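You operate a simulated robot arm through the tools that you are given. There is no shell and no other tool. Be economical: measure what you need, move in short steps, check, and stop when the job is done.

Carry out the task below with a simulated two-armed robot. There is one attempt and no reset: what you move stays moved.

## Task
Pull off the tail lamp's lens, brush out the dust, reseat the lens.
Fine: hold the lamp still while you pull; stand the lens on top of the trolley meanwhile; use the white brush and put it back. What is to be rubbed or washed off counts as gone when no trace of it is left.

It is judged by the outcome, as a careful person would: the job done as asked, and still so three seconds after it is handed in. It fails if anything else is knocked over, pushed out of place, dropped, spilled or broken.

## Robot
Two 7-joint arms with two-finger parallel grippers on one trunk, on a base that drives. Base frame: it is fixed to the floor where the robot stands at the start and does not move with it; the origin is under the middle of the robot, x ahead of it, y to its left, z up. Readings come in cm, degrees, newtons and seconds.
The left shoulder is at the start at [7, 13.4, 125.1], the right one opposite. With the tool pointing down near the work surface each hand reaches from about 10 to 64 cm from the robot's upright axis, wherever it stands, measured 20 degrees to its own side. Places, roughly: cup of the tail lamp [50, -20, 90]; top of the teal trolley [60, -10, 80]; white brush (4x3x19 cm) [60, -30, 90]. Payload 1.57 kg a hand.
The TCP of each hand is the grasp point between the finger pads, 3 cm short of the fingertips. In the tool frame z runs along the fingers and y along their closing line. Largest opening 8 cm; finger width 1.7, thickness 1.2; the body of the gripper, 4 by 8.2 cm, starts 8 cm behind the TCP.
Orientation is that of the tool frame in the base frame, as a unit quaternion [w, x, y, z]. With the fingers straight down and closing along the base's y, the tool's x points along the base's -x, its y along +y and its z along -z.

## Interface
- The arms move only by the tool arm_command. It takes "left_increments", "right_increments" or both (then of equal length, played together; a hand with none holds still); each is a list that holds one entry, the list of rows, each a list of 7 numbers: the closure, from 0 (fully open) to 1 (shut), then the shift along the base's x, y, z in units of 30 mm (1.0 is 30 mm), then the turn, a rotation vector about the base's x, y, z in units of 4 degrees (1.0 is 4 degrees). In form: [[[gripper, dx, dy, dz, ax, ay, az], ...]]. A call has 1 to 12 rows; each row shifts and turns the commanded pose from where the row before left it. A call with a number of a shift or a turn outside -1 to 1 is refused whole. Rows are played at 5 a second. More than 5 cm and 8.6 degrees between two rows, or a gripper value outside its range, and nothing of the call is played. A pose out of reach is approached as far as the arm can. The call stops where the force on the tool passes 90 N (or 10 N more than at its start, if that is more) or the arm is blocked; 0.2 s more then pass. Each finger travels about 15.3 cm/s and halts on what it meets, pressing with about 21 N; the grip force reading is that of the motor and also rises with nothing between the fingers. The clock runs only during rows and for 0.2 s after the last one: add rows that do not move to give the fingers time. The reply holds the time, the measured pose of the TCP, the force on the tool along the base axes, the opening and the grip force, in the units named above and with some noise, with the torque about the TCP (base axes, N m) and any sound that the robot's microphone picked up.
- Cameras (640 x 400 px; columns grow to the right, rows downward): "scene" is now at [12.23, -3.65, 146.55]; the picture's right is [-0.44, -0.90, 0.00], its down [-0.63, 0.31, -0.71] and it looks along [0.64, -0.31, -0.71] (base axes); focal length 214 px, centre (320, 200). "left" rides on the left gripper at [7.2, 0.7, -12.2] in its tool frame; the picture's right is [-0.09, 1.00, 0.00], its down [-0.84, -0.08, -0.54] and it looks along [-0.54, -0.05, 0.84] (tool axes); focal length 238 px, centre (320, 200). "right" rides on the right gripper at [7.2, -0.7, -12.2] in its tool frame; the picture's right is [0.09, 1.00, 0.00], its down [-0.84, 0.08, -0.54] and it looks along [-0.54, 0.05, 0.84] (tool axes); focal length 238 px, centre (320, 200). There is no depth. A picture from a camera that has moved, and an enlarged one, comes with that camera's place and axes in the base frame and with its lens.
- camera(camera): a new picture of that camera. It takes no simulated time.
- lift_body(by): slides the trunk up (or, below 0, down) by that many cm; the arms and the scene camera ride with it, the base frame stays. It gives what a move gives, with no picture.
- roll_base(legs): drives the robot by 1 to 6 legs, each [ahead, left, turn to the left] in cm, cm and degrees, along the robot's own axes; the way and the turn of a leg run together, so that a leg with both is an arc; at most 150 cm and 180 degrees a leg. The arms and the cameras ride along, it lands a little off, and it stops where it bumps. It gives what a move gives.
- aim_head(pan, tilt): turns the head with the scene camera to pan (to the left, within 86 degrees either way) and tilt (down, from -29 to 69), counted from straight ahead of the robot. It gives what a move gives.
- enlarge(camera, box): a new picture of the part [left, top, right, bottom] of that camera's present view, enlarged. It takes no simulated time.
- finish_job(): hands the job in; it is judged then, once.

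Work in short steps. Places have to be worked out from the pictures, the camera data and where the tool is seen: move nearer, look again, correct. Check each grasp and each placing, and mend what went wrong. You have 120 turns and 100 pictures in all, those below and enlarged ones among them. Open the grippers and draw the arms clear of the work before you hand the job in, unless the task says otherwise; then end with one line.

The tools are called after ">>>" as a command line: name --argument value ..., lists and objects as JSON in quotes. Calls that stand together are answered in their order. arm_command: Moves the arms, as the interface text tells. Its arguments: {"type":"object","properties":{"left_increments":{"type":"array"},"right_increments":{"type":"array"}},"required":[]} The other tools are called the same way: lift_body (by) slides the trunk up or down; roll_base (legs) drives the base; aim_head (pan, tilt) turns the head that bears the scene camera; camera (camera) takes a picture; enlarge (camera, box) takes an enlarged picture of a part of a camera's view; finish_job () hands the job in.

At the start:

```text
time_s: 0.0
left_position: [38.95, 1.06, 129.35]
left_orientation: [0.0, 0.0, 1.0, 0.0]
left_contact_force: [-0.2, 0.8, -0.2]
left_ft_torque: [0.03, -0.03, -0.01]
left_width: 8.0
left_gripper_force: 0.1
right_position: [37.69, -38.76, 129.1]
right_orientation: [0.0, 0.0, 1.0, -0.001]
right_contact_force: [0.7, -0.1, 0.2]
right_ft_torque: [0.0, 0.01, 0.02]
right_width: 8.02
right_gripper_force: 0.0
trunk travel left (down, up): [-82.5, 11.5]
robot x, y, heading: [0.03, 0.09, -0.2]
head pan, tilt: [-26.1, 45.0]
```

scene: 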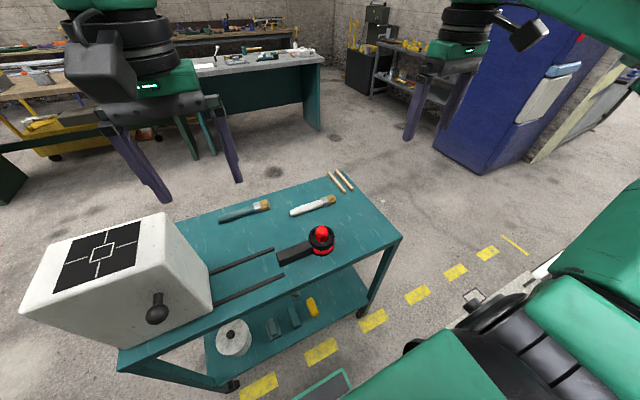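
right: 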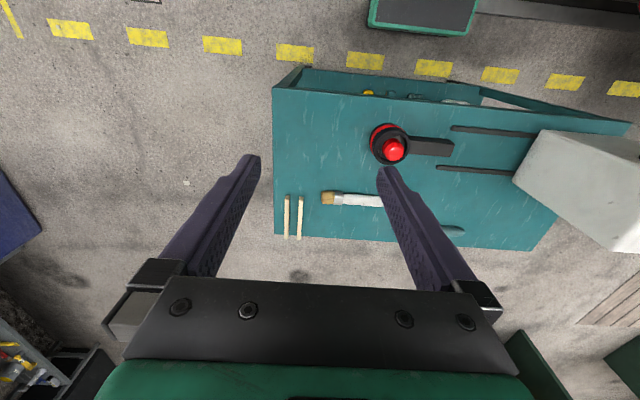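
left: 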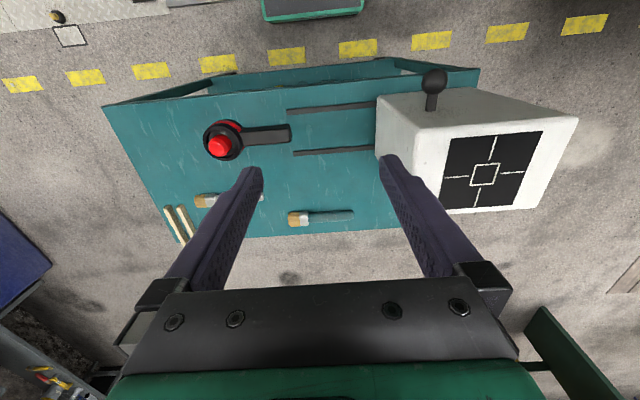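

The lamp (red lens in a black cup with an arm) is on the trolley with the brushes behind it. I'll enlarge the views to measure.

>>> enlarge --camera "scene" --box '[200, 160, 400, 285]'

>>> enlarge --camera "right" --box '[270, 70, 480, 250]'

>>> enlarge --camera "left" --box '[140, 90, 380, 240]'

```text
3.20 times, centred on (300, 222) of scene
camera zoom: at [12.23, -3.65, 146.55], right [-0.44, -0.9, 0.0], down [-0.63, 0.31, -0.71], along [0.64, -0.31, -0.71], focal length 686 px, centre (384, 128)
```

zoom: 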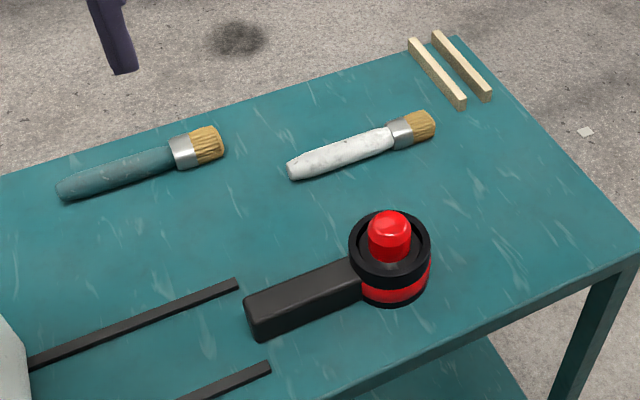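

```text
2.22 times, centred on (375, 160) of right
camera zoom: at [30.52, -39.16, 141.36], right [-0.09, 1.0, 0.0], down [0.84, 0.08, 0.54], along [0.54, 0.05, -0.84], focal length 530 px, centre (198, 289)
```

zoom: 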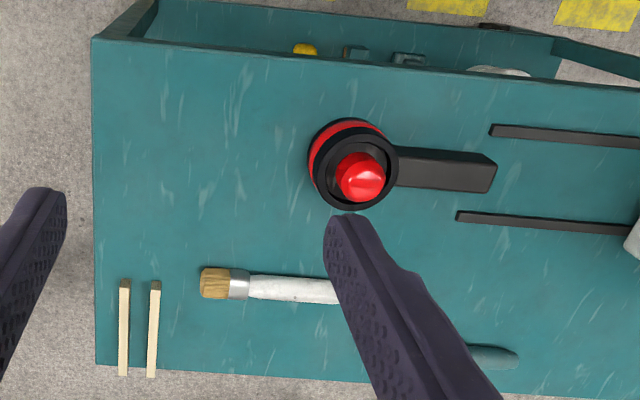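

```text
2.67 times, centred on (260, 165) of left
camera zoom: at [31.81, 1.68, 141.63], right [0.09, 1.0, 0.0], down [0.84, -0.08, 0.54], along [0.54, -0.05, -0.84], focal length 636 px, centre (480, 293)
```

zoom: 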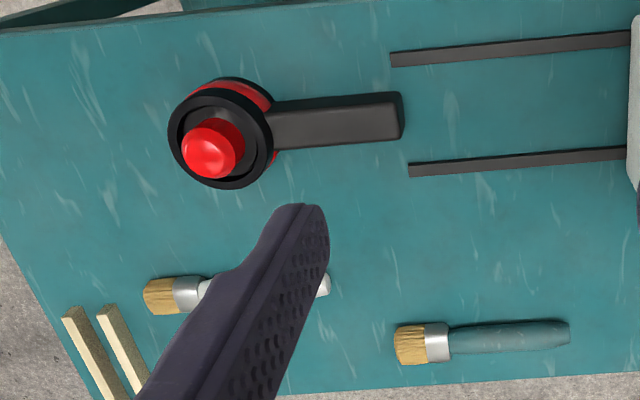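

Estimates: lens top ≈ (48,-21.8,93.3), brush along y from -17 to -35 at x≈64.5, z≈87. The brush is near the reach limit, so I check the clearance for driving forward.

>>> aim_head --pan -20 --tilt 69

>>> camera --camera "scene"

```text
time_s: 0.9
left_position: [39.04, 0.85, 129.37]
left_orientation: [0.0, -0.002, 1.0, 0.0]
left_contact_force: [0.3, 0.6, 0.0]
left_ft_torque: [0.0, -0.03, 0.06]
left_width: 8.0
left_gripper_force: 0.1
right_position: [37.57, -38.58, 129.14]
right_orientation: [0.0, 0.0, 1.0, 0.0]
right_contact_force: [-1.6, -0.4, 0.7]
right_ft_torque: [-0.03, 0.0, 0.03]
right_width: 8.01
right_gripper_force: 0.1
trunk travel left (down, up): [-82.5, 11.5]
robot x, y, heading: [0.36, -0.13, 0.1]
head pan, tilt: [-20.0, 68.8]
```

```text
93 pictures are left
camera scene: at [10.18, -2.0, 143.66], right [-0.34, -0.94, 0.0], down [-0.88, 0.32, -0.36], along [0.34, -0.12, -0.93], focal length 214 px, centre (320, 200)
```

scene: 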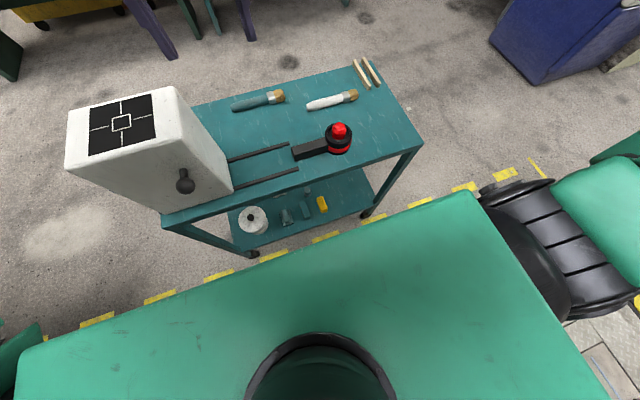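

The hand views show the base front at x≈23 and the trolley edge at ≈39, so driving 7 cm ahead is safe.

>>> roll_base --legs '[[7, 0, 0]]'

>>> aim_head --pan -26 --tilt 50

>>> camera --camera "scene"

```text
time_s: 1.9
left_position: [44.95, 0.99, 129.6]
left_orientation: [0.004, 0.0, 1.0, 0.0]
left_contact_force: [-1.0, 1.1, 0.1]
left_ft_torque: [-0.03, -0.05, 0.0]
left_width: 7.98
left_gripper_force: 0.0
right_position: [43.7, -38.53, 129.39]
right_orientation: [0.004, 0.001, 1.0, 0.0]
right_contact_force: [-0.8, -0.4, -0.6]
right_ft_torque: [0.01, -0.07, 0.0]
right_width: 7.98
right_gripper_force: 0.2
trunk travel left (down, up): [-82.5, 11.5]
robot x, y, heading: [6.6, 0.09, -0.1]
head pan, tilt: [-20.0, 68.8]
```

```text
time_s: 2.7
left_position: [46.03, 1.04, 129.34]
left_orientation: [0.0, 0.0, 1.0, 0.0]
left_contact_force: [0.6, 0.7, -0.3]
left_ft_torque: [0.02, 0.01, -0.01]
left_width: 7.96
left_gripper_force: 0.1
right_position: [44.85, -38.6, 129.04]
right_orientation: [-0.001, 0.0, 1.0, 0.0]
right_contact_force: [1.2, 0.3, 0.2]
right_ft_torque: [-0.02, -0.03, 0.0]
right_width: 8.01
right_gripper_force: 0.0
trunk travel left (down, up): [-82.5, 11.5]
robot x, y, heading: [6.73, 0.08, -0.4]
head pan, tilt: [-26.0, 50.0]
```

```text
92 pictures are left
camera scene: at [18.94, -3.47, 145.83], right [-0.44, -0.9, 0.0], down [-0.69, 0.34, -0.64], along [0.58, -0.28, -0.77], focal length 214 px, centre (320, 200)
```

scene: 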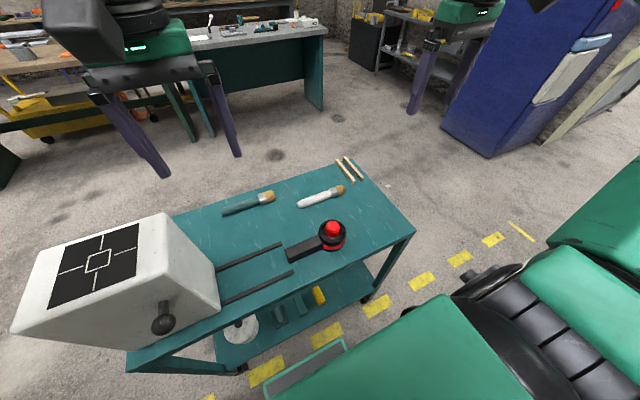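

Before moving the left hand I need to size up the white box beside the handle.

>>> enlarge --camera "scene" --box '[0, 170, 320, 370]'

>>> camera --camera "left"

```text
2.00 times, centred on (160, 270) of scene
camera zoom: at [18.94, -3.47, 145.83], right [-0.44, -0.9, 0.0], down [-0.69, 0.34, -0.64], along [0.58, -0.28, -0.77], focal length 429 px, centre (640, 60)
```

zoom: 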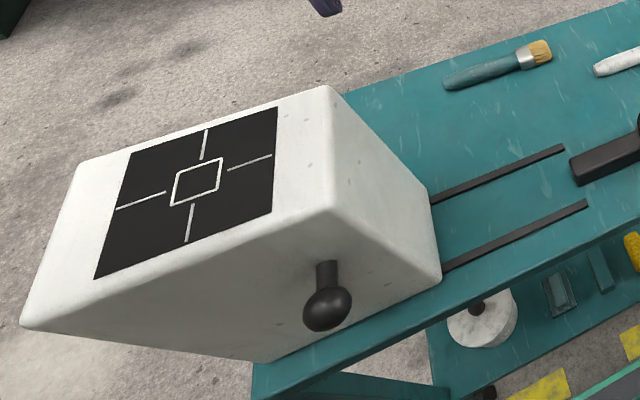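

```text
90 pictures are left
camera left: at [38.87, 1.65, 141.61], right [0.09, 1.0, 0.0], down [0.84, -0.08, 0.54], along [0.54, -0.05, -0.84], focal length 238 px, centre (320, 200)
```

left: 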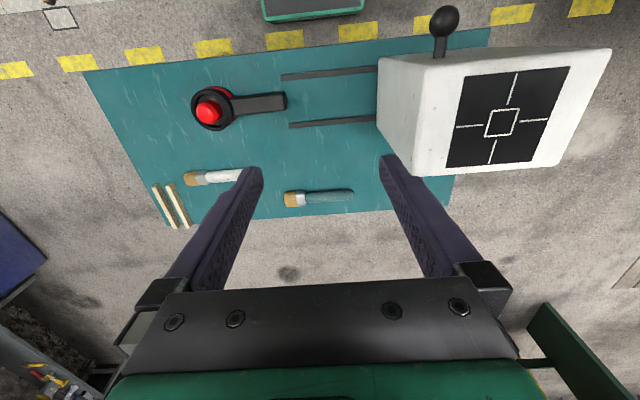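

Box occupies y>12.6, up to z≈113; the left hand will stay clear of it. I start yawing the left hand -90° so it closes along x across the handle, and bring the right hand over the lens for a closer look.

>>> arm_command --left_increments '[[[0, 0, -0.1, 0, 0, 0, -1], [0, 0, -0.1, 0, 0, 0, -1], [0, 0, -0.1, 0, 0, 0, -1], [0, 0, -0.1, 0, 0, 0, -1], [0, 0, -0.1, 0, 0, 0, -1], [0, 0, -0.1, 0, 0, 0, -1], [0, 0, -0.1, 0, 0, 0, -1], [0, 0, -0.1, 0, 0, 0, -1], [0, 0, -0.1, 0, 0, 0, -1], [0, 0, -0.1, 0, 0, 0, -1], [0, 0, -0.1, 0, 0, 0, -1], [0, 0, -0.1, 0, 0, 0, -1]]]' --right_increments '[[[0, 0, 0.46, -0.6, 0, 0, 0], [0, 0, 0.46, -0.6, 0, 0, 0], [0, 0, 0.46, -0.6, 0, 0, 0], [0, 0, 0.46, -0.6, 0, 0, 0], [0, 0, 0.46, -0.6, 0, 0, 0], [0, 0, 0.46, -0.6, 0, 0, 0], [0, 0, 0.46, -0.6, 0, 0, 0], [0, 0, 0.46, -0.6, 0, 0, 0], [0, 0, 0.46, -0.6, 0, 0, 0], [0, 0, 0.46, -0.6, 0, 0, 0], [0, 0, 0.46, -0.6, 0, 0, 0], [0, 0, 0.46, -0.6, 0, 0, 0]]]'

>>> camera --camera "right"

```text
time_s: 5.3
left_position: [45.86, -2.59, 129.38]
left_orientation: [0.001, 0.407, 0.914, -0.001]
left_contact_force: [0.2, 0.5, -0.4]
left_ft_torque: [0.02, 0.04, 0.01]
left_width: 8.02
left_gripper_force: 0.1
right_position: [44.57, -21.94, 107.54]
right_orientation: [0.0, 0.0, 1.0, 0.001]
right_contact_force: [-0.6, 0.3, 0.8]
right_ft_torque: [0.01, -0.03, -0.01]
right_width: 8.01
right_gripper_force: 0.1
trunk travel left (down, up): [-82.5, 11.5]
robot x, y, heading: [6.94, 0.28, 0.1]
head pan, tilt: [-26.0, 50.0]
```

```text
89 pictures are left
camera right: at [37.38, -22.56, 119.74], right [-0.09, 1.0, 0.0], down [0.84, 0.08, 0.54], along [0.54, 0.05, -0.84], focal length 238 px, centre (320, 200)
```

right: 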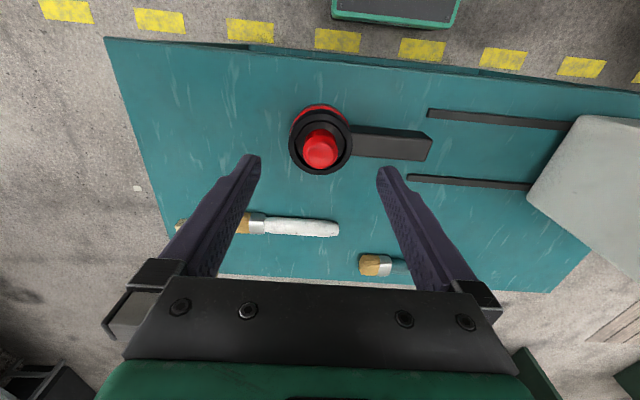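

Lens centre ≈ (47.8,-21.6). I finish the left yaw and lower it above the handle, and zoom on the lamp.

>>> enlarge --camera "right" --box '[270, 90, 450, 202]'

>>> arm_command --left_increments '[[[0, 0.058, -0.21, -0.7, 0, 0, -1], [0, 0.058, -0.21, -0.7, 0, 0, -1], [0, 0.058, -0.21, -0.7, 0, 0, -1], [0, 0.058, -0.21, -0.7, 0, 0, -1], [0, 0.058, -0.21, -0.7, 0, 0, -1], [0, 0.058, -0.21, -0.7, 0, 0, -1], [0, 0.058, -0.21, -0.7, 0, 0, -1], [0, 0.058, -0.21, -0.7, 0, 0, -1], [0, 0.058, -0.21, -0.7, 0, 0, -1], [0, 0.058, -0.21, -0.7, 0, 0, -1], [0, 0.058, -0.21, -0.7, 0, 0, -0.5], [0, 0, 0, 0, 0, 0, 0]]]'

>>> camera --camera "left"

```text
3.56 times, centred on (360, 146) of right
camera zoom: at [37.38, -22.56, 119.74], right [-0.09, 1.0, 0.0], down [0.84, 0.08, 0.54], along [0.54, 0.05, -0.84], focal length 848 px, centre (178, 392)
```

zoom: 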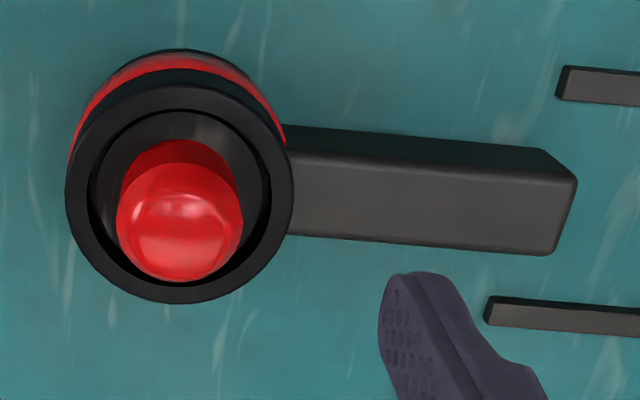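

```text
time_s: 7.9
left_position: [42.21, -7.02, 119.34]
left_orientation: [0.003, 0.565, 0.825, 0.0]
left_contact_force: [-0.4, -0.8, 1.2]
left_ft_torque: [0.0, -0.01, -0.01]
left_width: 8.02
left_gripper_force: 0.0
left hand out of reach, approached as far as the arm can: row 3, 4, 5, 6, 7, 8, 9, 10, 11
right_position: [44.54, -22.07, 107.38]
right_orientation: [-0.001, 0.001, 1.0, 0.0]
right_contact_force: [-0.4, 0.4, 0.2]
right_ft_torque: [-0.02, 0.04, 0.0]
right_width: 8.0
right_gripper_force: 0.0
trunk travel left (down, up): [-82.5, 11.5]
robot x, y, heading: [7.13, 0.0, -0.3]
head pan, tilt: [-26.0, 50.0]
```

```text
87 pictures are left
camera left: at [40.11, 0.12, 131.58], right [0.96, 0.27, 0.01], down [0.23, -0.81, 0.55], along [0.15, -0.52, -0.84], focal length 238 px, centre (320, 200)
```

left: 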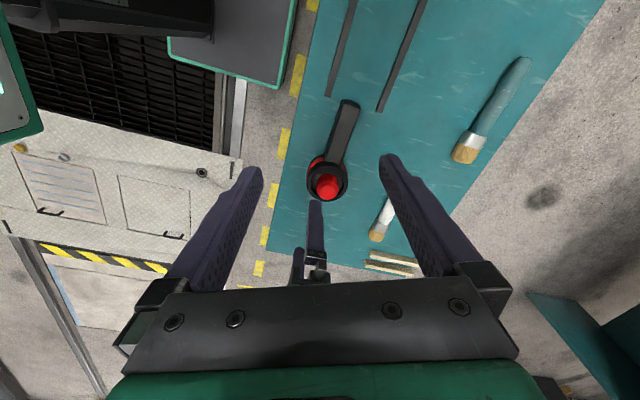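

The left hand can't reach the handle with that yaw so far across; shifting the base to the right would centre the lamp. I check what is to the robot's right first.

>>> aim_head --pan -80 --tilt 45

>>> camera --camera "scene"

>>> enlarge --camera "left" --box '[0, 0, 320, 300]'

```text
time_s: 9.1
left_position: [42.16, -6.88, 119.42]
left_orientation: [0.004, 0.566, 0.824, 0.0]
left_contact_force: [0.1, -0.2, -0.6]
left_ft_torque: [0.04, 0.01, -0.03]
left_width: 7.98
left_gripper_force: 0.0
right_position: [44.62, -22.0, 107.5]
right_orientation: [0.001, 0.001, 1.0, 0.0]
right_contact_force: [-0.2, 0.7, 0.8]
right_ft_torque: [0.01, 0.01, 0.01]
right_width: 8.02
right_gripper_force: 0.1
trunk travel left (down, up): [-82.5, 11.5]
robot x, y, heading: [6.84, 0.01, -0.1]
head pan, tilt: [-80.0, 45.0]
```

```text
86 pictures are left
camera scene: at [13.26, -8.09, 146.55], right [-0.98, -0.17, 0.0], down [-0.12, 0.7, -0.71], along [0.12, -0.7, -0.71], focal length 214 px, centre (320, 200)
```

scene: 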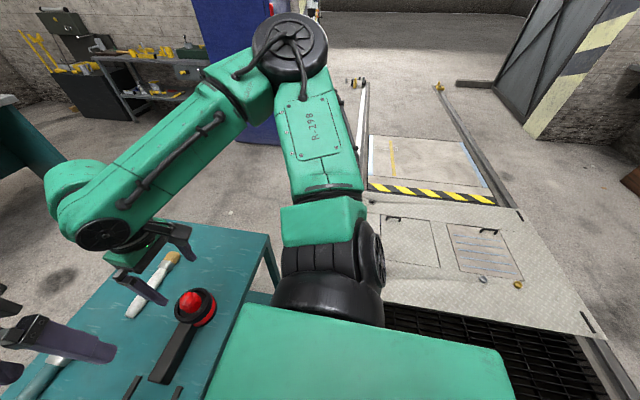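

```text
1.33 times, centred on (160, 150) of left
camera zoom: at [40.1, 0.11, 131.58], right [0.96, 0.27, 0.01], down [0.23, -0.81, 0.55], along [0.15, -0.52, -0.84], focal length 318 px, centre (533, 267)
```

zoom: 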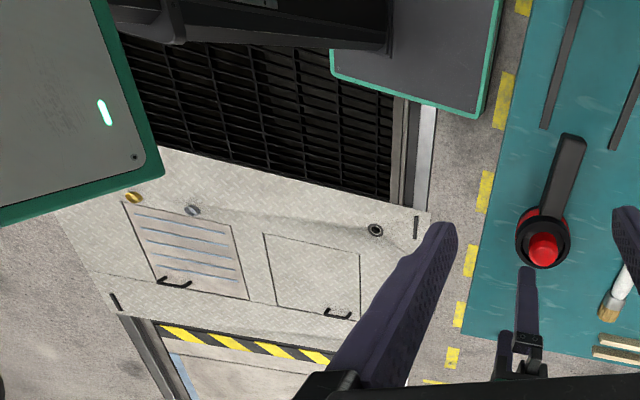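

The area right of the robot looks flat floor. I drive 18 cm to the right so the handle falls on the left arm's side.

>>> roll_base --legs '[[0, -18, 0]]'

>>> aim_head --pan 0 --tilt 55

>>> camera --camera "scene"

```text
time_s: 10.6
left_position: [42.25, -24.37, 119.43]
left_orientation: [0.005, 0.565, 0.825, -0.002]
left_contact_force: [0.0, 0.9, 0.6]
left_ft_torque: [-0.03, 0.02, 0.02]
left_width: 8.02
left_gripper_force: 0.1
right_position: [44.5, -39.72, 107.54]
right_orientation: [0.0, 0.0, 1.0, -0.001]
right_contact_force: [0.4, 0.6, 0.1]
right_ft_torque: [-0.01, 0.0, 0.02]
right_width: 8.0
right_gripper_force: 0.1
trunk travel left (down, up): [-82.5, 11.5]
robot x, y, heading: [6.73, -17.74, 0.0]
head pan, tilt: [-80.0, 45.0]
```

```text
time_s: 12.2
left_position: [42.11, -24.66, 119.42]
left_orientation: [0.003, 0.565, 0.825, 0.001]
left_contact_force: [0.7, -0.4, -0.5]
left_ft_torque: [0.0, -0.01, 0.01]
left_width: 8.01
left_gripper_force: 0.1
right_position: [44.54, -39.99, 107.48]
right_orientation: [0.001, 0.001, 1.0, 0.0]
right_contact_force: [0.5, -0.5, 0.2]
right_ft_torque: [-0.02, 0.03, 0.01]
right_width: 8.02
right_gripper_force: 0.0
trunk travel left (down, up): [-82.5, 11.5]
robot x, y, heading: [7.05, -18.12, -0.0]
head pan, tilt: [0.0, 55.0]
```

```text
84 pictures are left
camera scene: at [19.05, -18.01, 145.2], right [0.0, -1.0, 0.0], down [-0.82, 0.0, -0.57], along [0.57, 0.0, -0.82], focal length 214 px, centre (320, 200)
```

scene: 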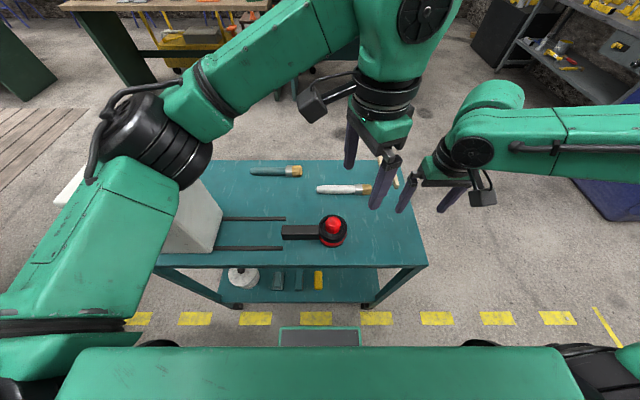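

Now the left hand moves back over the handle, finishing the yaw.

>>> arm_command --left_increments '[[[0, 0.3, 0.86, 0, 0, 0, -0.88], [0, 0.3, 0.86, 0, 0, 0, -0.88], [0, 0.3, 0.86, 0, 0, 0, -0.88], [0, 0.3, 0.86, 0, 0, 0, -0.88], [0, 0.3, 0.86, 0, 0, 0, -0.88], [0, 0.3, 0.86, 0, 0, 0, -0.88], [0, 0, 0, 0, 0, 0, 0]]]'

>>> camera --camera "left"

```text
time_s: 13.8
left_position: [31.02, -13.75, 118.14]
left_orientation: [0.003, 0.706, 0.708, 0.0]
left_contact_force: [0.0, -0.7, 0.1]
left_ft_torque: [0.01, 0.01, 0.01]
left_width: 8.02
left_gripper_force: 0.0
left hand out of reach, approached as far as the arm can: row 1, 2, 3, 4, 5, 6
right_position: [44.46, -39.95, 107.49]
right_orientation: [0.0, 0.0, 1.0, 0.0]
right_contact_force: [0.2, 1.0, -0.8]
right_ft_torque: [0.0, 0.0, -0.01]
right_width: 8.0
right_gripper_force: 0.0
trunk travel left (down, up): [-82.5, 11.5]
robot x, y, heading: [7.07, -17.87, 0.1]
head pan, tilt: [0.0, 55.0]
```

```text
83 pictures are left
camera left: at [31.59, -6.41, 130.25], right [1.0, -0.09, 0.01], down [-0.08, -0.83, 0.55], along [-0.04, -0.54, -0.84], focal length 238 px, centre (320, 200)
```

left: 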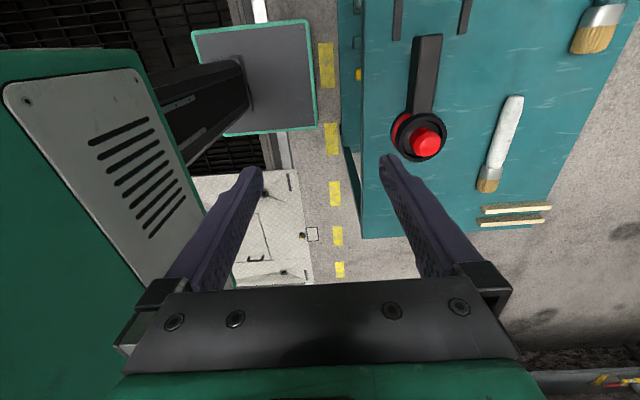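

Position fell short while the yaw was reached, so it is a joint limit in this posture. I test whether it gets easier lower down, above the handle.

>>> arm_command --left_increments '[[[0, 0, 0.2, -0.8, 0, 0, 0], [0, 0, 0.2, -0.8, 0, 0, 0], [0, 0.2, 0.2, -0.6, 0, 0, 0], [0, 0.5, 0.2, -0.2, 0, 0, 0], [0, 0.5, 0.2, 0, 0, 0, 0], [0, 0.5, 0.2, 0, 0, 0, 0], [0, 0, 0, 0, 0, 0, 0]]]'

```text
time_s: 15.4
left_position: [30.25, -12.31, 113.87]
left_orientation: [0.003, 0.705, 0.709, -0.001]
left_contact_force: [-0.2, -0.9, -0.5]
left_ft_torque: [0.0, 0.0, 0.04]
left_width: 7.97
left_gripper_force: 0.1
left hand out of reach, approached as far as the arm can: row 2, 3, 4, 5, 6
right_position: [44.64, -39.94, 107.51]
right_orientation: [0.0, 0.0, 1.0, 0.0]
right_contact_force: [-0.2, 1.2, -0.5]
right_ft_torque: [0.0, 0.01, 0.04]
right_width: 7.99
right_gripper_force: 0.0
trunk travel left (down, up): [-82.5, 11.5]
robot x, y, heading: [7.13, -17.92, -0.1]
head pan, tilt: [0.0, 55.0]
```

-90° yaw is not workable for this arm; the mirror yaw (+90°) closes along the same line. I unwind the wrist in that direction while keeping high.

>>> arm_command --left_increments '[[[0, 0, 0.1, 0.2, 0, 0, 1], [0, 0, 0.1, 0.2, 0, 0, 1], [0, 0, 0.1, 0.2, 0, 0, 1], [0, 0, 0.1, 0.2, 0, 0, 1], [0, 0, 0.1, 0.2, 0, 0, 1], [0, 0, 0.1, 0.2, 0, 0, 1], [0, 0.1, 0.1, 0, 0, 0, 1], [0, 0.1, 0.1, 0, 0, 0, 1], [0, 0.1, 0.1, 0, 0, 0, 1], [0, 0.1, 0.1, 0, 0, 0, 1], [0, 0.1, 0.1, 0, 0, 0, 1], [0, 0.1, 0.1, 0, 0, 0, 1]]]'

>>> arm_command --left_increments '[[[0, 0.2, 0.1, 0, 0, 0, 1], [0, 0.2, 0.1, 0, 0, 0, 1], [0, 0.2, 0.1, 0, 0, 0, 1], [0, 0.2, 0.1, 0, 0, 0, 1], [0, 0.2, 0, 0, 0, 0, 1], [0, 0.2, 0, 0, 0, 0, 1], [0, 0.1, 0, 0, 0, 0, 1], [0, 0.1, 0, 0, 0, 0, 1], [0, 0.1, 0, 0, 0, 0, 1], [0, 0.1, 0, 0, 0, 0, 1], [0, 0.1, 0, 0, 0, 0, 1], [0, 0.1, 0, 0, 0, 0, 1]]]'

>>> arm_command --left_increments '[[[0, 0, 0, 0, 0, 0, 1], [0, 0, 0, 0, 0, 0, 1], [0, 0, 0, 0, 0, 0, 1], [0, 0, 0, 0, 0, 0, 1], [0, 0, 0, 0, 0, 0, 1], [0, 0, 0, 0, 0, 0, 1], [0, 0, 0, 0, 0, 0, 1], [0, 0, 0, 0, 0, 0, 1], [0, 0, 0, 0, 0, 0, 1], [0, 0, 0, 0, 0, 0, 1], [0, 0, 0, 0, 0, 0, 1], [0, 0, 0, 0, 0, 0, 1]]]'

```text
time_s: 18.0
left_position: [32.13, -8.67, 117.51]
left_orientation: [0.003, 0.359, 0.933, 0.001]
left_contact_force: [0.1, -0.9, -1.2]
left_ft_torque: [-0.01, 0.0, -0.02]
left_width: 8.01
left_gripper_force: 0.1
right_position: [44.55, -39.91, 107.52]
right_orientation: [0.0, 0.0, 1.0, 0.0]
right_contact_force: [-0.5, -0.1, -0.9]
right_ft_torque: [0.01, -0.02, -0.01]
right_width: 8.01
right_gripper_force: 0.0
trunk travel left (down, up): [-82.5, 11.5]
robot x, y, heading: [6.79, -18.13, -0.3]
head pan, tilt: [0.0, 55.0]
```

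```text
time_s: 20.6
left_position: [37.53, -7.61, 117.56]
left_orientation: [0.002, -0.055, 0.998, 0.002]
left_contact_force: [-0.2, -0.4, 0.0]
left_ft_torque: [-0.02, 0.03, 0.01]
left_width: 8.0
left_gripper_force: 0.0
right_position: [44.58, -39.92, 107.58]
right_orientation: [-0.001, 0.0, 1.0, 0.0]
right_contact_force: [0.3, -0.7, -0.2]
right_ft_torque: [-0.01, 0.0, 0.01]
right_width: 8.0
right_gripper_force: 0.0
trunk travel left (down, up): [-82.5, 11.5]
robot x, y, heading: [7.22, -17.98, -0.1]
head pan, tilt: [0.0, 55.0]
```

```text
time_s: 23.2
left_position: [37.44, -7.49, 117.57]
left_orientation: [0.001, -0.455, 0.89, 0.004]
left_contact_force: [0.5, 0.1, 0.0]
left_ft_torque: [-0.02, 0.03, 0.0]
left_width: 8.0
left_gripper_force: 0.1
right_position: [44.48, -39.96, 107.56]
right_orientation: [0.0, -0.001, 1.0, 0.0]
right_contact_force: [-0.5, 0.1, 0.2]
right_ft_torque: [0.01, 0.02, 0.01]
right_width: 8.0
right_gripper_force: 0.1
trunk travel left (down, up): [-82.5, 11.5]
robot x, y, heading: [6.99, -17.83, 0.0]
head pan, tilt: [0.0, 55.0]
```

Position is held well now; finish the yaw while moving over the handle.

>>> arm_command --left_increments '[[[0, 0.37, 0, -0.3, 0, 0, 1], [0, 0.37, 0, -0.3, 0, 0, 1], [0, 0.37, 0, -0.3, 0, 0, 1], [0, 0.37, 0, -0.3, 0, 0, 1], [0, 0.37, 0, -0.3, 0, 0, 1], [0, 0.37, 0, -0.3, 0, 0, 1], [0, 0.37, 0, -0.3, 0, 0, 1], [0, 0.37, 0, -0.3, 0, 0, 1], [0, 0.37, 0, -0.3, 0, 0, 1], [0, 0, 0, 0, 0, 0, 0]]]'

>>> camera --camera "left"

>>> camera --camera "scene"

```text
time_s: 25.4
left_position: [47.43, -7.45, 109.4]
left_orientation: [-0.001, 0.708, -0.707, -0.004]
left_contact_force: [0.0, -0.8, 0.3]
left_ft_torque: [-0.03, -0.02, -0.01]
left_width: 7.98
left_gripper_force: 0.1
right_position: [44.45, -39.9, 107.6]
right_orientation: [0.0, 0.0, 1.0, 0.001]
right_contact_force: [0.1, 0.1, -0.7]
right_ft_torque: [-0.02, 0.0, -0.05]
right_width: 8.0
right_gripper_force: 0.0
trunk travel left (down, up): [-82.5, 11.5]
robot x, y, heading: [6.88, -18.02, -0.1]
head pan, tilt: [0.0, 55.0]
```

```text
82 pictures are left
camera left: at [46.82, -14.78, 121.57], right [-1.0, 0.09, 0.01], down [0.08, 0.83, 0.55], along [0.05, 0.54, -0.84], focal length 238 px, centre (320, 200)
```

left: 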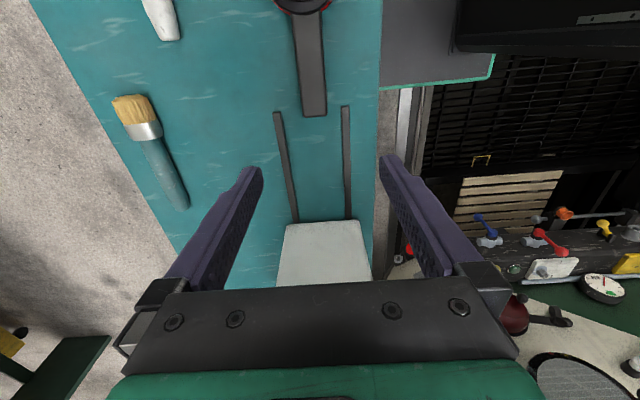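

```text
81 pictures are left
camera scene: at [19.03, -17.97, 145.21], right [0.0, -1.0, 0.0], down [-0.82, 0.0, -0.57], along [0.57, 0.0, -0.82], focal length 214 px, centre (320, 200)
```

scene: 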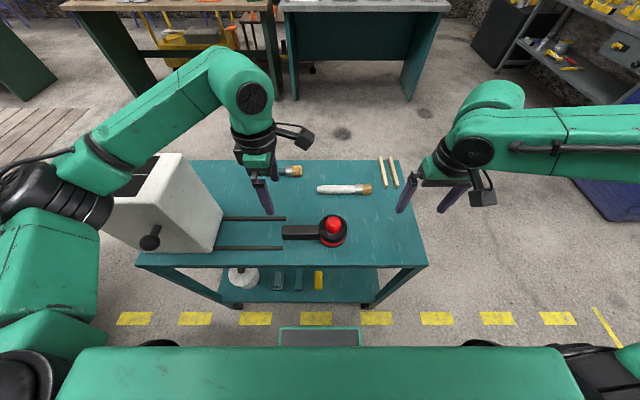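

The left arm holds this pose well. The forearm passes over the white box, so I raise the trunk 8 cm to keep arm links high, then look at the lens handle geometry while tilting.

>>> lift_body --by 8

>>> arm_command --left_increments '[[[0, 0, 0, -0.7, -1, 0, 0], [0, 0, 0, -0.7, -1, 0, 0], [0, 0, 0, -0.7, -1, 0, 0], [0, 0, 0, -0.7, -1, 0, 0], [0, 0, 0, -0.7, -1, 0, 0], [0, 0, 0, -0.7, -1, 0, 0], [0, 0, 0, 0, 0, 0, 0]]]'

>>> camera --camera "scene"

>>> camera --camera "left"

```text
time_s: 26.5
left_position: [47.38, -7.54, 117.41]
left_orientation: [0.0, 0.707, -0.707, -0.004]
left_contact_force: [-0.2, 1.0, 0.1]
left_ft_torque: [0.0, 0.01, 0.01]
left_width: 8.01
left_gripper_force: 0.1
right_position: [44.41, -39.95, 115.53]
right_orientation: [0.0, 0.0, 1.0, 0.001]
right_contact_force: [0.4, -0.6, 0.1]
right_ft_torque: [-0.02, 0.0, 0.03]
right_width: 7.99
right_gripper_force: 0.1
trunk travel left (down, up): [-90.5, 3.5]
robot x, y, heading: [6.84, -18.18, -0.0]
head pan, tilt: [0.0, 55.0]
```

```text
time_s: 28.1
left_position: [47.39, -7.55, 104.81]
left_orientation: [0.147, 0.692, -0.692, 0.144]
left_contact_force: [0.2, -0.1, 0.6]
left_ft_torque: [-0.03, 0.01, -0.03]
left_width: 7.99
left_gripper_force: 0.0
right_position: [44.48, -39.97, 115.53]
right_orientation: [0.0, 0.0, 1.0, 0.0]
right_contact_force: [-0.5, 0.2, 0.2]
right_ft_torque: [-0.01, -0.02, -0.01]
right_width: 7.99
right_gripper_force: 0.1
trunk travel left (down, up): [-90.5, 3.5]
robot x, y, heading: [6.9, -18.18, 0.1]
head pan, tilt: [0.0, 55.0]
```

```text
80 pictures are left
camera scene: at [19.05, -17.99, 153.2], right [0.0, -1.0, 0.0], down [-0.82, 0.0, -0.57], along [0.57, 0.0, -0.82], focal length 214 px, centre (320, 200)
```

scene: 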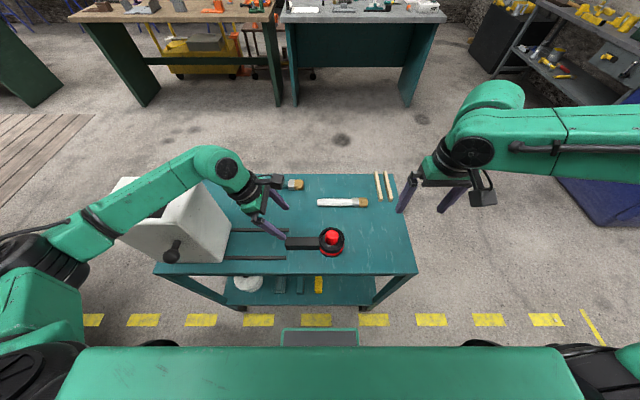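

```text
79 pictures are left
camera left: at [46.79, -9.17, 118.89], right [-1.0, 0.09, -0.03], down [0.08, 0.98, 0.16], along [0.05, 0.16, -0.99], focal length 238 px, centre (320, 200)
```

left: 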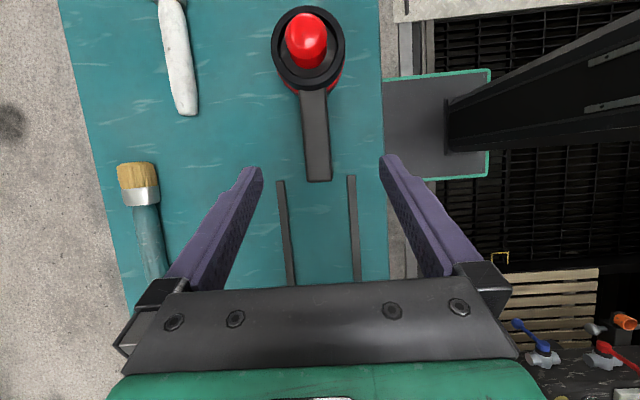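

The view is clear. I lower in stages, shifting toward y≈-10 and x≈48.2, and check forearm clearance to the box.

>>> lift_body --by 3.4

>>> arm_command --left_increments '[[[0, 0.1, -0.2, -0.9, 0, 0, 0], [0, 0.1, -0.2, -0.9, 0, 0, 0], [0, 0.1, -0.2, -0.9, 0, 0, 0], [0, 0, -0.2, -0.9, 0, 0, 0], [0, 0, 0, 0, 0, 0, 0]]]'

>>> aim_head --pan 20 --tilt 50

>>> camera --camera "scene"

>>> camera --camera "left"

```text
time_s: 28.9
left_position: [47.29, -7.52, 108.26]
left_orientation: [0.147, 0.692, -0.692, 0.143]
left_contact_force: [0.5, 0.5, -0.2]
left_ft_torque: [0.01, 0.03, 0.02]
left_width: 7.99
left_gripper_force: 0.1
right_position: [44.45, -39.87, 118.87]
right_orientation: [0.0, 0.0, 1.0, 0.0]
right_contact_force: [0.1, 0.2, 0.8]
right_ft_torque: [-0.01, 0.0, 0.02]
right_width: 7.99
right_gripper_force: 0.1
trunk travel left (down, up): [-93.9, 0.1]
robot x, y, heading: [6.87, -17.91, 0.0]
head pan, tilt: [0.0, 55.0]
```

```text
time_s: 30.1
left_position: [48.29, -10.06, 97.4]
left_orientation: [0.146, 0.693, -0.692, 0.142]
left_contact_force: [-0.4, -0.4, -0.9]
left_ft_torque: [-0.01, -0.04, 0.0]
left_width: 8.01
left_gripper_force: 0.1
right_position: [44.63, -39.86, 118.98]
right_orientation: [0.0, 0.0, 1.0, 0.001]
right_contact_force: [0.6, 0.6, 0.5]
right_ft_torque: [0.0, 0.02, 0.0]
right_width: 8.01
right_gripper_force: 0.0
trunk travel left (down, up): [-93.9, 0.1]
robot x, y, heading: [6.99, -17.93, -0.2]
head pan, tilt: [0.0, 55.0]
```

```text
time_s: 30.9
left_position: [48.23, -9.94, 97.43]
left_orientation: [0.147, 0.693, -0.691, 0.144]
left_contact_force: [0.7, 0.4, -0.3]
left_ft_torque: [0.04, -0.03, 0.03]
left_width: 7.99
left_gripper_force: 0.1
right_position: [44.58, -39.93, 118.85]
right_orientation: [-0.001, 0.0, 1.0, 0.0]
right_contact_force: [-0.2, 0.0, -0.2]
right_ft_torque: [-0.04, 0.01, -0.01]
right_width: 8.01
right_gripper_force: 0.2
trunk travel left (down, up): [-93.9, 0.1]
robot x, y, heading: [6.52, -17.84, -0.1]
head pan, tilt: [20.0, 50.0]
```

```text
78 pictures are left
camera scene: at [19.07, -15.33, 157.25], right [0.34, -0.94, 0.0], down [-0.72, -0.26, -0.64], along [0.6, 0.22, -0.77], focal length 214 px, centre (320, 200)
```

scene: 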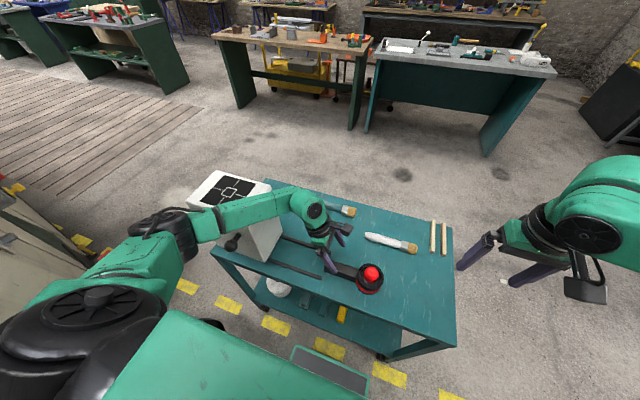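

```text
77 pictures are left
camera left: at [47.67, -11.63, 111.51], right [-1.0, 0.09, -0.03], down [0.08, 0.98, 0.16], along [0.05, 0.16, -0.99], focal length 238 px, centre (320, 200)
```

left: 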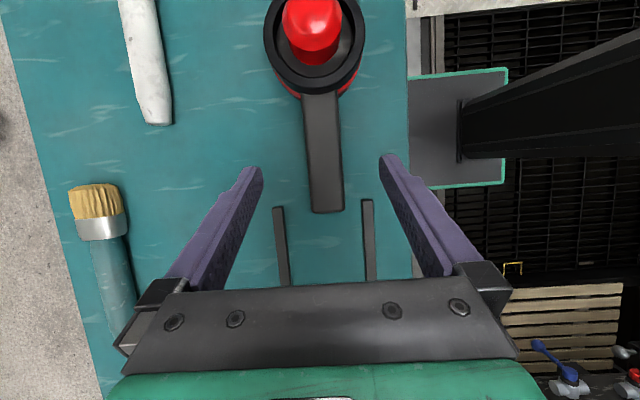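

Checking forearm-box clearance in detail.

>>> enlarge --camera "scene" --box '[120, 160, 440, 360]'

```text
2.00 times, centred on (280, 260) of scene
camera zoom: at [19.07, -15.33, 157.25], right [0.34, -0.94, 0.0], down [-0.72, -0.26, -0.64], along [0.6, 0.22, -0.77], focal length 429 px, centre (400, 80)
```

zoom: 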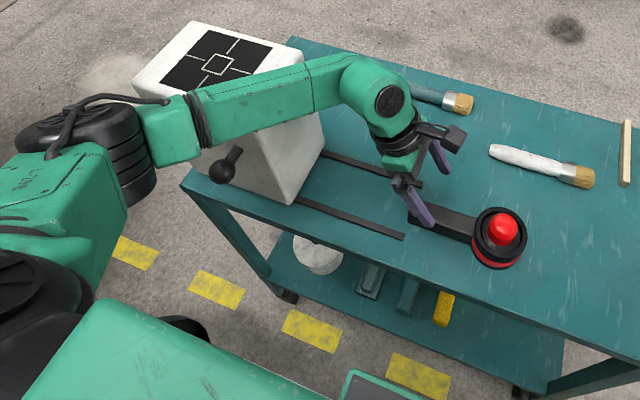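

Clearance is adequate. I lower to TCP z≈90, x 48.0, and look before closing.

>>> arm_command --left_increments '[[[0, -0.07, 0, -0.82, 0, 0, 0], [0, 0, 0, -0.82, 0, 0, 0], [0, 0, 0, -0.82, 0, 0, 0], [0, 0, 0, 0, 0, 0, 0]]]'

>>> camera --camera "left"

>>> enlarge --camera "scene" --box '[260, 200, 420, 300]'

```text
time_s: 31.9
left_position: [48.11, -9.88, 90.0]
left_orientation: [-0.146, -0.692, 0.692, -0.142]
left_contact_force: [0.2, 0.1, -0.7]
left_ft_torque: [0.0, 0.01, 0.01]
left_width: 8.0
left_gripper_force: 0.0
right_position: [44.47, -39.94, 118.97]
right_orientation: [0.0, 0.0, 1.0, 0.001]
right_contact_force: [0.5, -1.1, -0.6]
right_ft_torque: [0.02, 0.01, -0.01]
right_width: 7.98
right_gripper_force: 0.0
trunk travel left (down, up): [-93.9, 0.1]
robot x, y, heading: [6.91, -17.83, 0.2]
head pan, tilt: [20.0, 50.0]
```

```text
75 pictures are left
camera left: at [47.48, -11.62, 104.11], right [-1.0, 0.09, -0.03], down [0.08, 0.98, 0.16], along [0.05, 0.16, -0.99], focal length 238 px, centre (320, 200)
```

left: 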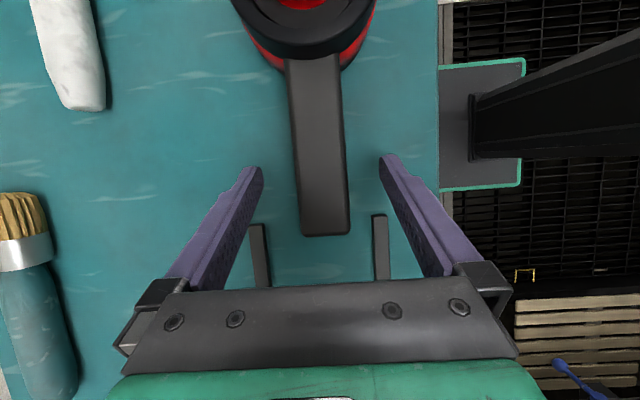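

```text
4.00 times, centred on (340, 250) of scene
camera zoom: at [19.06, -15.33, 157.26], right [0.34, -0.94, 0.0], down [-0.72, -0.26, -0.64], along [0.6, 0.22, -0.77], focal length 858 px, centre (240, 0)
```

zoom: 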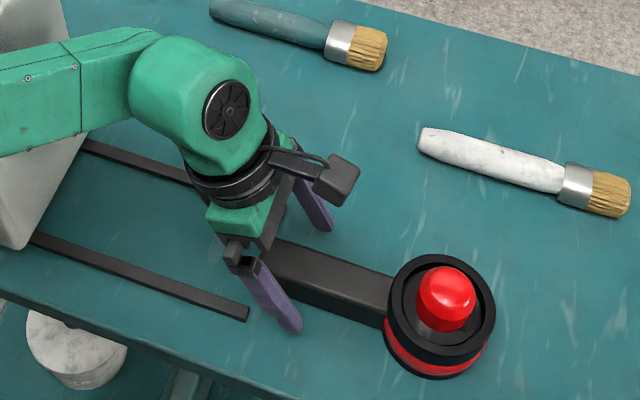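

The fingers straddle the handle well centred. Lower 0.6 cm and close on the handle gently.

>>> arm_command --left_increments '[[[0, 0, 0, -0.2, 0, 0, 0], [0.3, 0, 0, 0, 0, 0, 0], [0.5, 0, 0, 0, 0, 0, 0], [0.56, 0, 0, 0, 0, 0, 0], [0.6, 0, 0, 0, 0, 0, 0], [0.64, 0, 0, 0, 0, 0, 0], [0.7, 0, 0, 0, 0, 0, 0], [1, 0, 0, 0, 0, 0, 0], [1, 0, 0, 0, 0, 0, 0]]]'

>>> camera --camera "left"

```text
time_s: 34.0
left_position: [48.13, -9.96, 89.49]
left_orientation: [-0.146, -0.692, 0.692, -0.143]
left_contact_force: [-1.5, -0.3, 1.3]
left_ft_torque: [-0.02, -0.03, -0.23]
left_width: 3.37
left_gripper_force: 21.0
right_position: [44.48, -39.91, 118.81]
right_orientation: [0.0, 0.001, 1.0, 0.0]
right_contact_force: [-0.9, 0.4, 0.2]
right_ft_torque: [0.0, -0.01, 0.01]
right_width: 7.99
right_gripper_force: 0.0
trunk travel left (down, up): [-93.9, 0.1]
robot x, y, heading: [6.6, -17.92, 0.1]
head pan, tilt: [20.0, 50.0]
```

```text
73 pictures are left
camera left: at [47.47, -11.61, 103.54], right [-1.0, 0.09, -0.03], down [0.08, 0.98, 0.16], along [0.05, 0.16, -0.99], focal length 238 px, centre (320, 200)
```

left: 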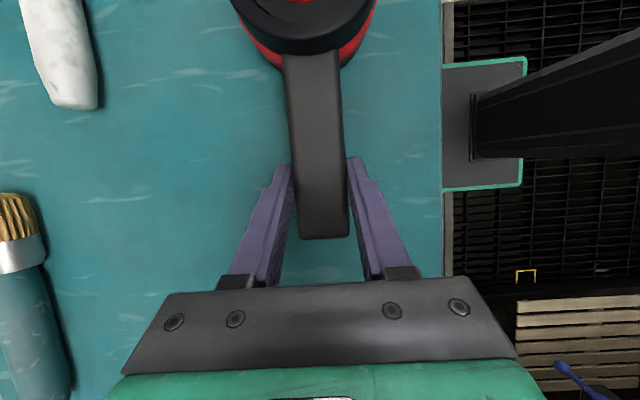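

The handle is held (3.37 cm). Now the right hand goes over the lens.

>>> arm_command --right_increments '[[[0, 0.15, 0.76, -0.5, 0, 0, 0], [0, 0.15, 0.76, -0.5, 0, 0, 0], [0, 0.15, 0.76, -0.5, 0, 0, 0], [0, 0.15, 0.76, -0.5, 0, 0, 0], [0, 0.15, 0.76, -0.5, 0, 0, 0], [0, 0.15, 0.76, -0.5, 0, 0, 0], [0, 0.15, 0.76, -0.5, 0, 0, 0], [0, 0.15, 0.76, -0.5, 0, 0, 0], [0, 0, 0, 0, 0, 0, 0]]]'

>>> camera --camera "right"

>>> aim_head --pan 0 --tilt 55

>>> enlarge --camera "scene" --box '[220, 150, 440, 290]'

```text
time_s: 36.0
left_position: [48.14, -9.79, 89.55]
left_orientation: [0.147, 0.692, -0.692, 0.143]
left_contact_force: [0.5, 1.7, 0.1]
left_ft_torque: [-0.01, -0.11, 0.0]
left_width: 3.38
left_gripper_force: 21.1
right_position: [46.73, -25.77, 109.52]
right_orientation: [0.0, 0.0, 1.0, 0.0]
right_contact_force: [0.6, -0.2, 0.1]
right_ft_torque: [0.0, 0.0, -0.01]
right_width: 8.0
right_gripper_force: 0.1
right hand out of reach, approached as far as the arm can: row 7, 8
trunk travel left (down, up): [-93.9, 0.1]
robot x, y, heading: [6.93, -17.99, 0.1]
head pan, tilt: [20.0, 50.0]
```

```text
72 pictures are left
camera right: at [39.51, -26.33, 121.76], right [-0.09, 1.0, 0.0], down [0.84, 0.08, 0.54], along [0.54, 0.05, -0.84], focal length 238 px, centre (320, 200)
```

right: 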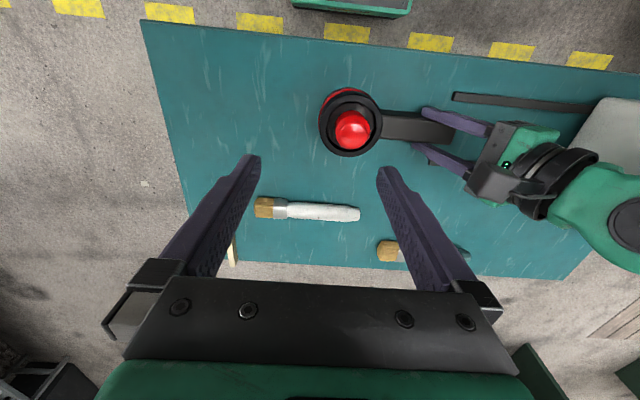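

```text
time_s: 36.8
left_position: [48.06, -9.91, 89.35]
left_orientation: [0.148, 0.692, -0.692, 0.144]
left_contact_force: [0.6, 0.7, 1.0]
left_ft_torque: [-0.12, -0.08, 0.02]
left_width: 3.37
left_gripper_force: 21.3
right_position: [46.85, -25.67, 109.44]
right_orientation: [0.001, 0.0, 1.0, 0.002]
right_contact_force: [0.0, -0.3, -0.5]
right_ft_torque: [-0.02, -0.02, -0.03]
right_width: 8.01
right_gripper_force: 0.1
trunk travel left (down, up): [-93.9, 0.1]
robot x, y, heading: [6.85, -17.96, 0.1]
head pan, tilt: [0.0, 55.0]
```

```text
2.86 times, centred on (330, 220) of scene
camera zoom: at [19.05, -17.93, 156.61], right [0.0, -1.0, 0.0], down [-0.82, 0.0, -0.57], along [0.57, 0.0, -0.82], focal length 613 px, centre (291, 143)
```

zoom: 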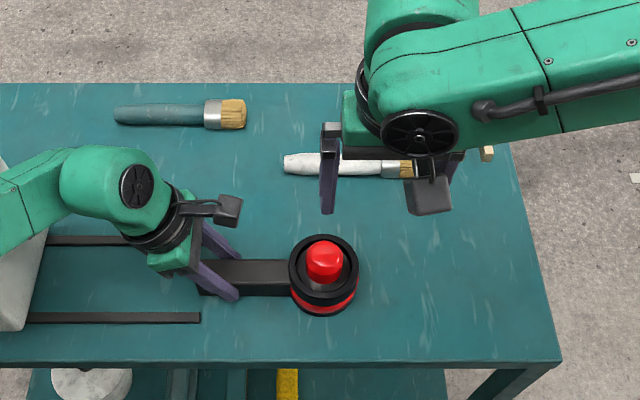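

The right arm has a wrist limit when reaching inward; yawing it clockwise (its comfortable direction) should free it. The lens is round, so yaw doesn't matter.

>>> arm_command --right_increments '[[[0, 0, 0, 0, 0, 0, -1], [0, 0, 0, 0, 0, 0, -1], [0, 0, 0, 0, 0, 0, -1], [0, 0, 0, 0, 0, 0, -1], [0, 0, 0, 0, 0, 0, -1], [0, 0.1, 0.2, -0.2, 0, 0, -1], [0, 0.1, 0.2, -0.2, 0, 0, -1], [0, 0.1, 0.3, -0.2, 0, 0, -1], [0, 0.1, 0.3, -0.2, 0, 0, 0], [0, 0.0, 0.3, -0.2, 0, 0, 0], [0, 0, 0, 0, 0, 0, 0]]]'

>>> camera --camera "right"

```text
time_s: 39.2
left_position: [48.16, -9.94, 89.41]
left_orientation: [0.147, 0.692, -0.692, 0.144]
left_contact_force: [-0.4, -0.2, -0.4]
left_ft_torque: [-0.01, -0.09, 0.0]
left_width: 3.34
left_gripper_force: 20.9
right_position: [46.14, -25.86, 108.93]
right_orientation: [0.0, 0.276, 0.961, 0.002]
right_contact_force: [0.3, -0.4, -0.2]
right_ft_torque: [0.0, 0.01, 0.03]
right_width: 7.99
right_gripper_force: 0.0
right hand out of reach, approached as far as the arm can: row 6, 7, 8, 9, 10
trunk travel left (down, up): [-93.9, 0.1]
robot x, y, heading: [6.86, -18.07, 0.1]
head pan, tilt: [0.0, 55.0]
```

```text
70 pictures are left
camera right: at [39.66, -22.5, 121.14], right [0.45, 0.89, 0.0], down [0.75, -0.38, 0.54], along [0.48, -0.24, -0.84], focal length 238 px, centre (320, 200)
```

right: 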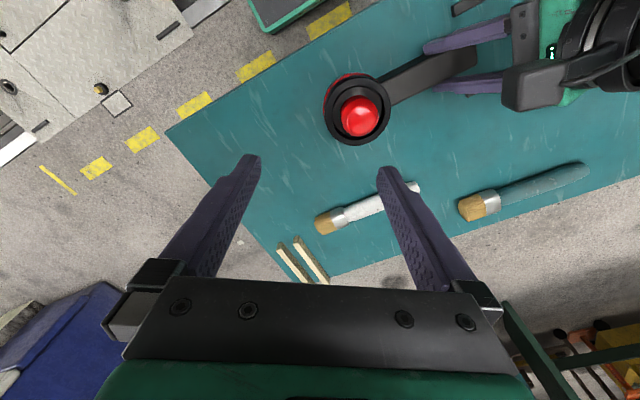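

The limit is positional (too far inward). As with the left, I'll mirror the posture: yaw -90° and tilt so the wrist sits outward. First yaw at a comfortable spot.

>>> arm_command --right_increments '[[[0, 0, -0.5, 0, 0, 0, -1], [0, 0, -0.5, 0, 0, 0, -1], [0, 0, 0, 0, 0, 0, -1], [0, 0, 0, 0, 0, 0, -1], [0, 0, 0, 0, 0, 0, -1], [0, 0, 0, 0, 0, 0, -1], [0, 0, 0, 0, 0, 0, -1], [0, 0, 0, 0, 0, 0, -1], [0, 0, 0, 0, 0, 0, -1], [0, 0, 0, 0, 0, 0, -1], [0, 0, 0, 0, 0, 0, -1], [0, 0, 0, 0, 0, 0, -1]]]'

>>> arm_command --right_increments '[[[0, 0, 0, 0, 0, 0, -1], [0, 0, 0, 0, 0, 0, -1], [0, 0, 0, 0, 0, 0, -0.5], [0, 0, 0, 0, 1, 0, 0], [0, 0, 0, 0, 1, 0, 0], [0, 0, 0, 0, 1, 0, 0], [0, 0, 0, 0, 1, 0, 0], [0, 0, 0, 0, 1, 0, 0], [0, 0, 0, 0, 1, 0, 0], [0, 0, 0, 0, 0, 0, 0]]]'

>>> camera --camera "right"

```text
time_s: 41.8
left_position: [48.09, -9.81, 89.37]
left_orientation: [0.147, 0.692, -0.692, 0.144]
left_contact_force: [-0.4, -0.3, -0.2]
left_ft_torque: [-0.02, -0.06, -0.02]
left_width: 3.37
left_gripper_force: 20.9
right_position: [46.16, -28.84, 108.92]
right_orientation: [0.0, 0.644, 0.765, 0.0]
right_contact_force: [0.7, 0.3, 0.5]
right_ft_torque: [0.0, 0.01, 0.0]
right_width: 8.0
right_gripper_force: 0.0
trunk travel left (down, up): [-93.9, 0.1]
robot x, y, heading: [7.0, -18.07, -0.1]
head pan, tilt: [0.0, 55.0]
```

```text
time_s: 44.0
left_position: [48.15, -9.97, 89.38]
left_orientation: [0.147, 0.693, -0.692, 0.143]
left_contact_force: [-0.2, 0.5, -0.5]
left_ft_torque: [0.1, -0.07, 0.06]
left_width: 3.37
left_gripper_force: 21.0
right_position: [46.13, -28.82, 108.97]
right_orientation: [-0.147, 0.692, 0.691, 0.147]
right_contact_force: [0.0, 0.2, -0.6]
right_ft_torque: [-0.02, -0.01, 0.03]
right_width: 7.99
right_gripper_force: 0.0
trunk travel left (down, up): [-93.9, 0.1]
robot x, y, heading: [6.79, -18.12, 0.2]
head pan, tilt: [0.0, 55.0]
```

```text
69 pictures are left
camera right: at [45.49, -27.15, 123.04], right [1.0, 0.08, 0.04], down [0.08, -0.98, 0.15], along [0.05, -0.15, -0.99], focal length 238 px, centre (320, 200)
```

right: 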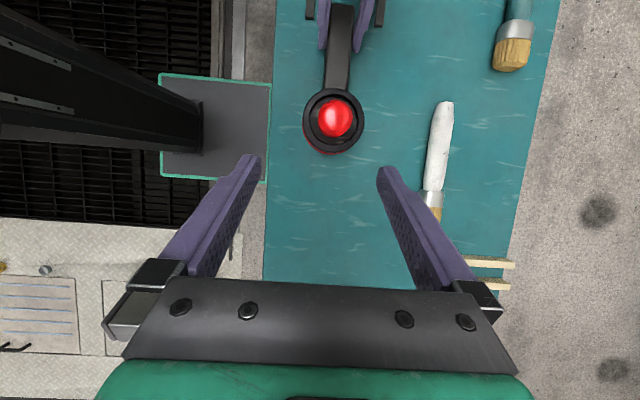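

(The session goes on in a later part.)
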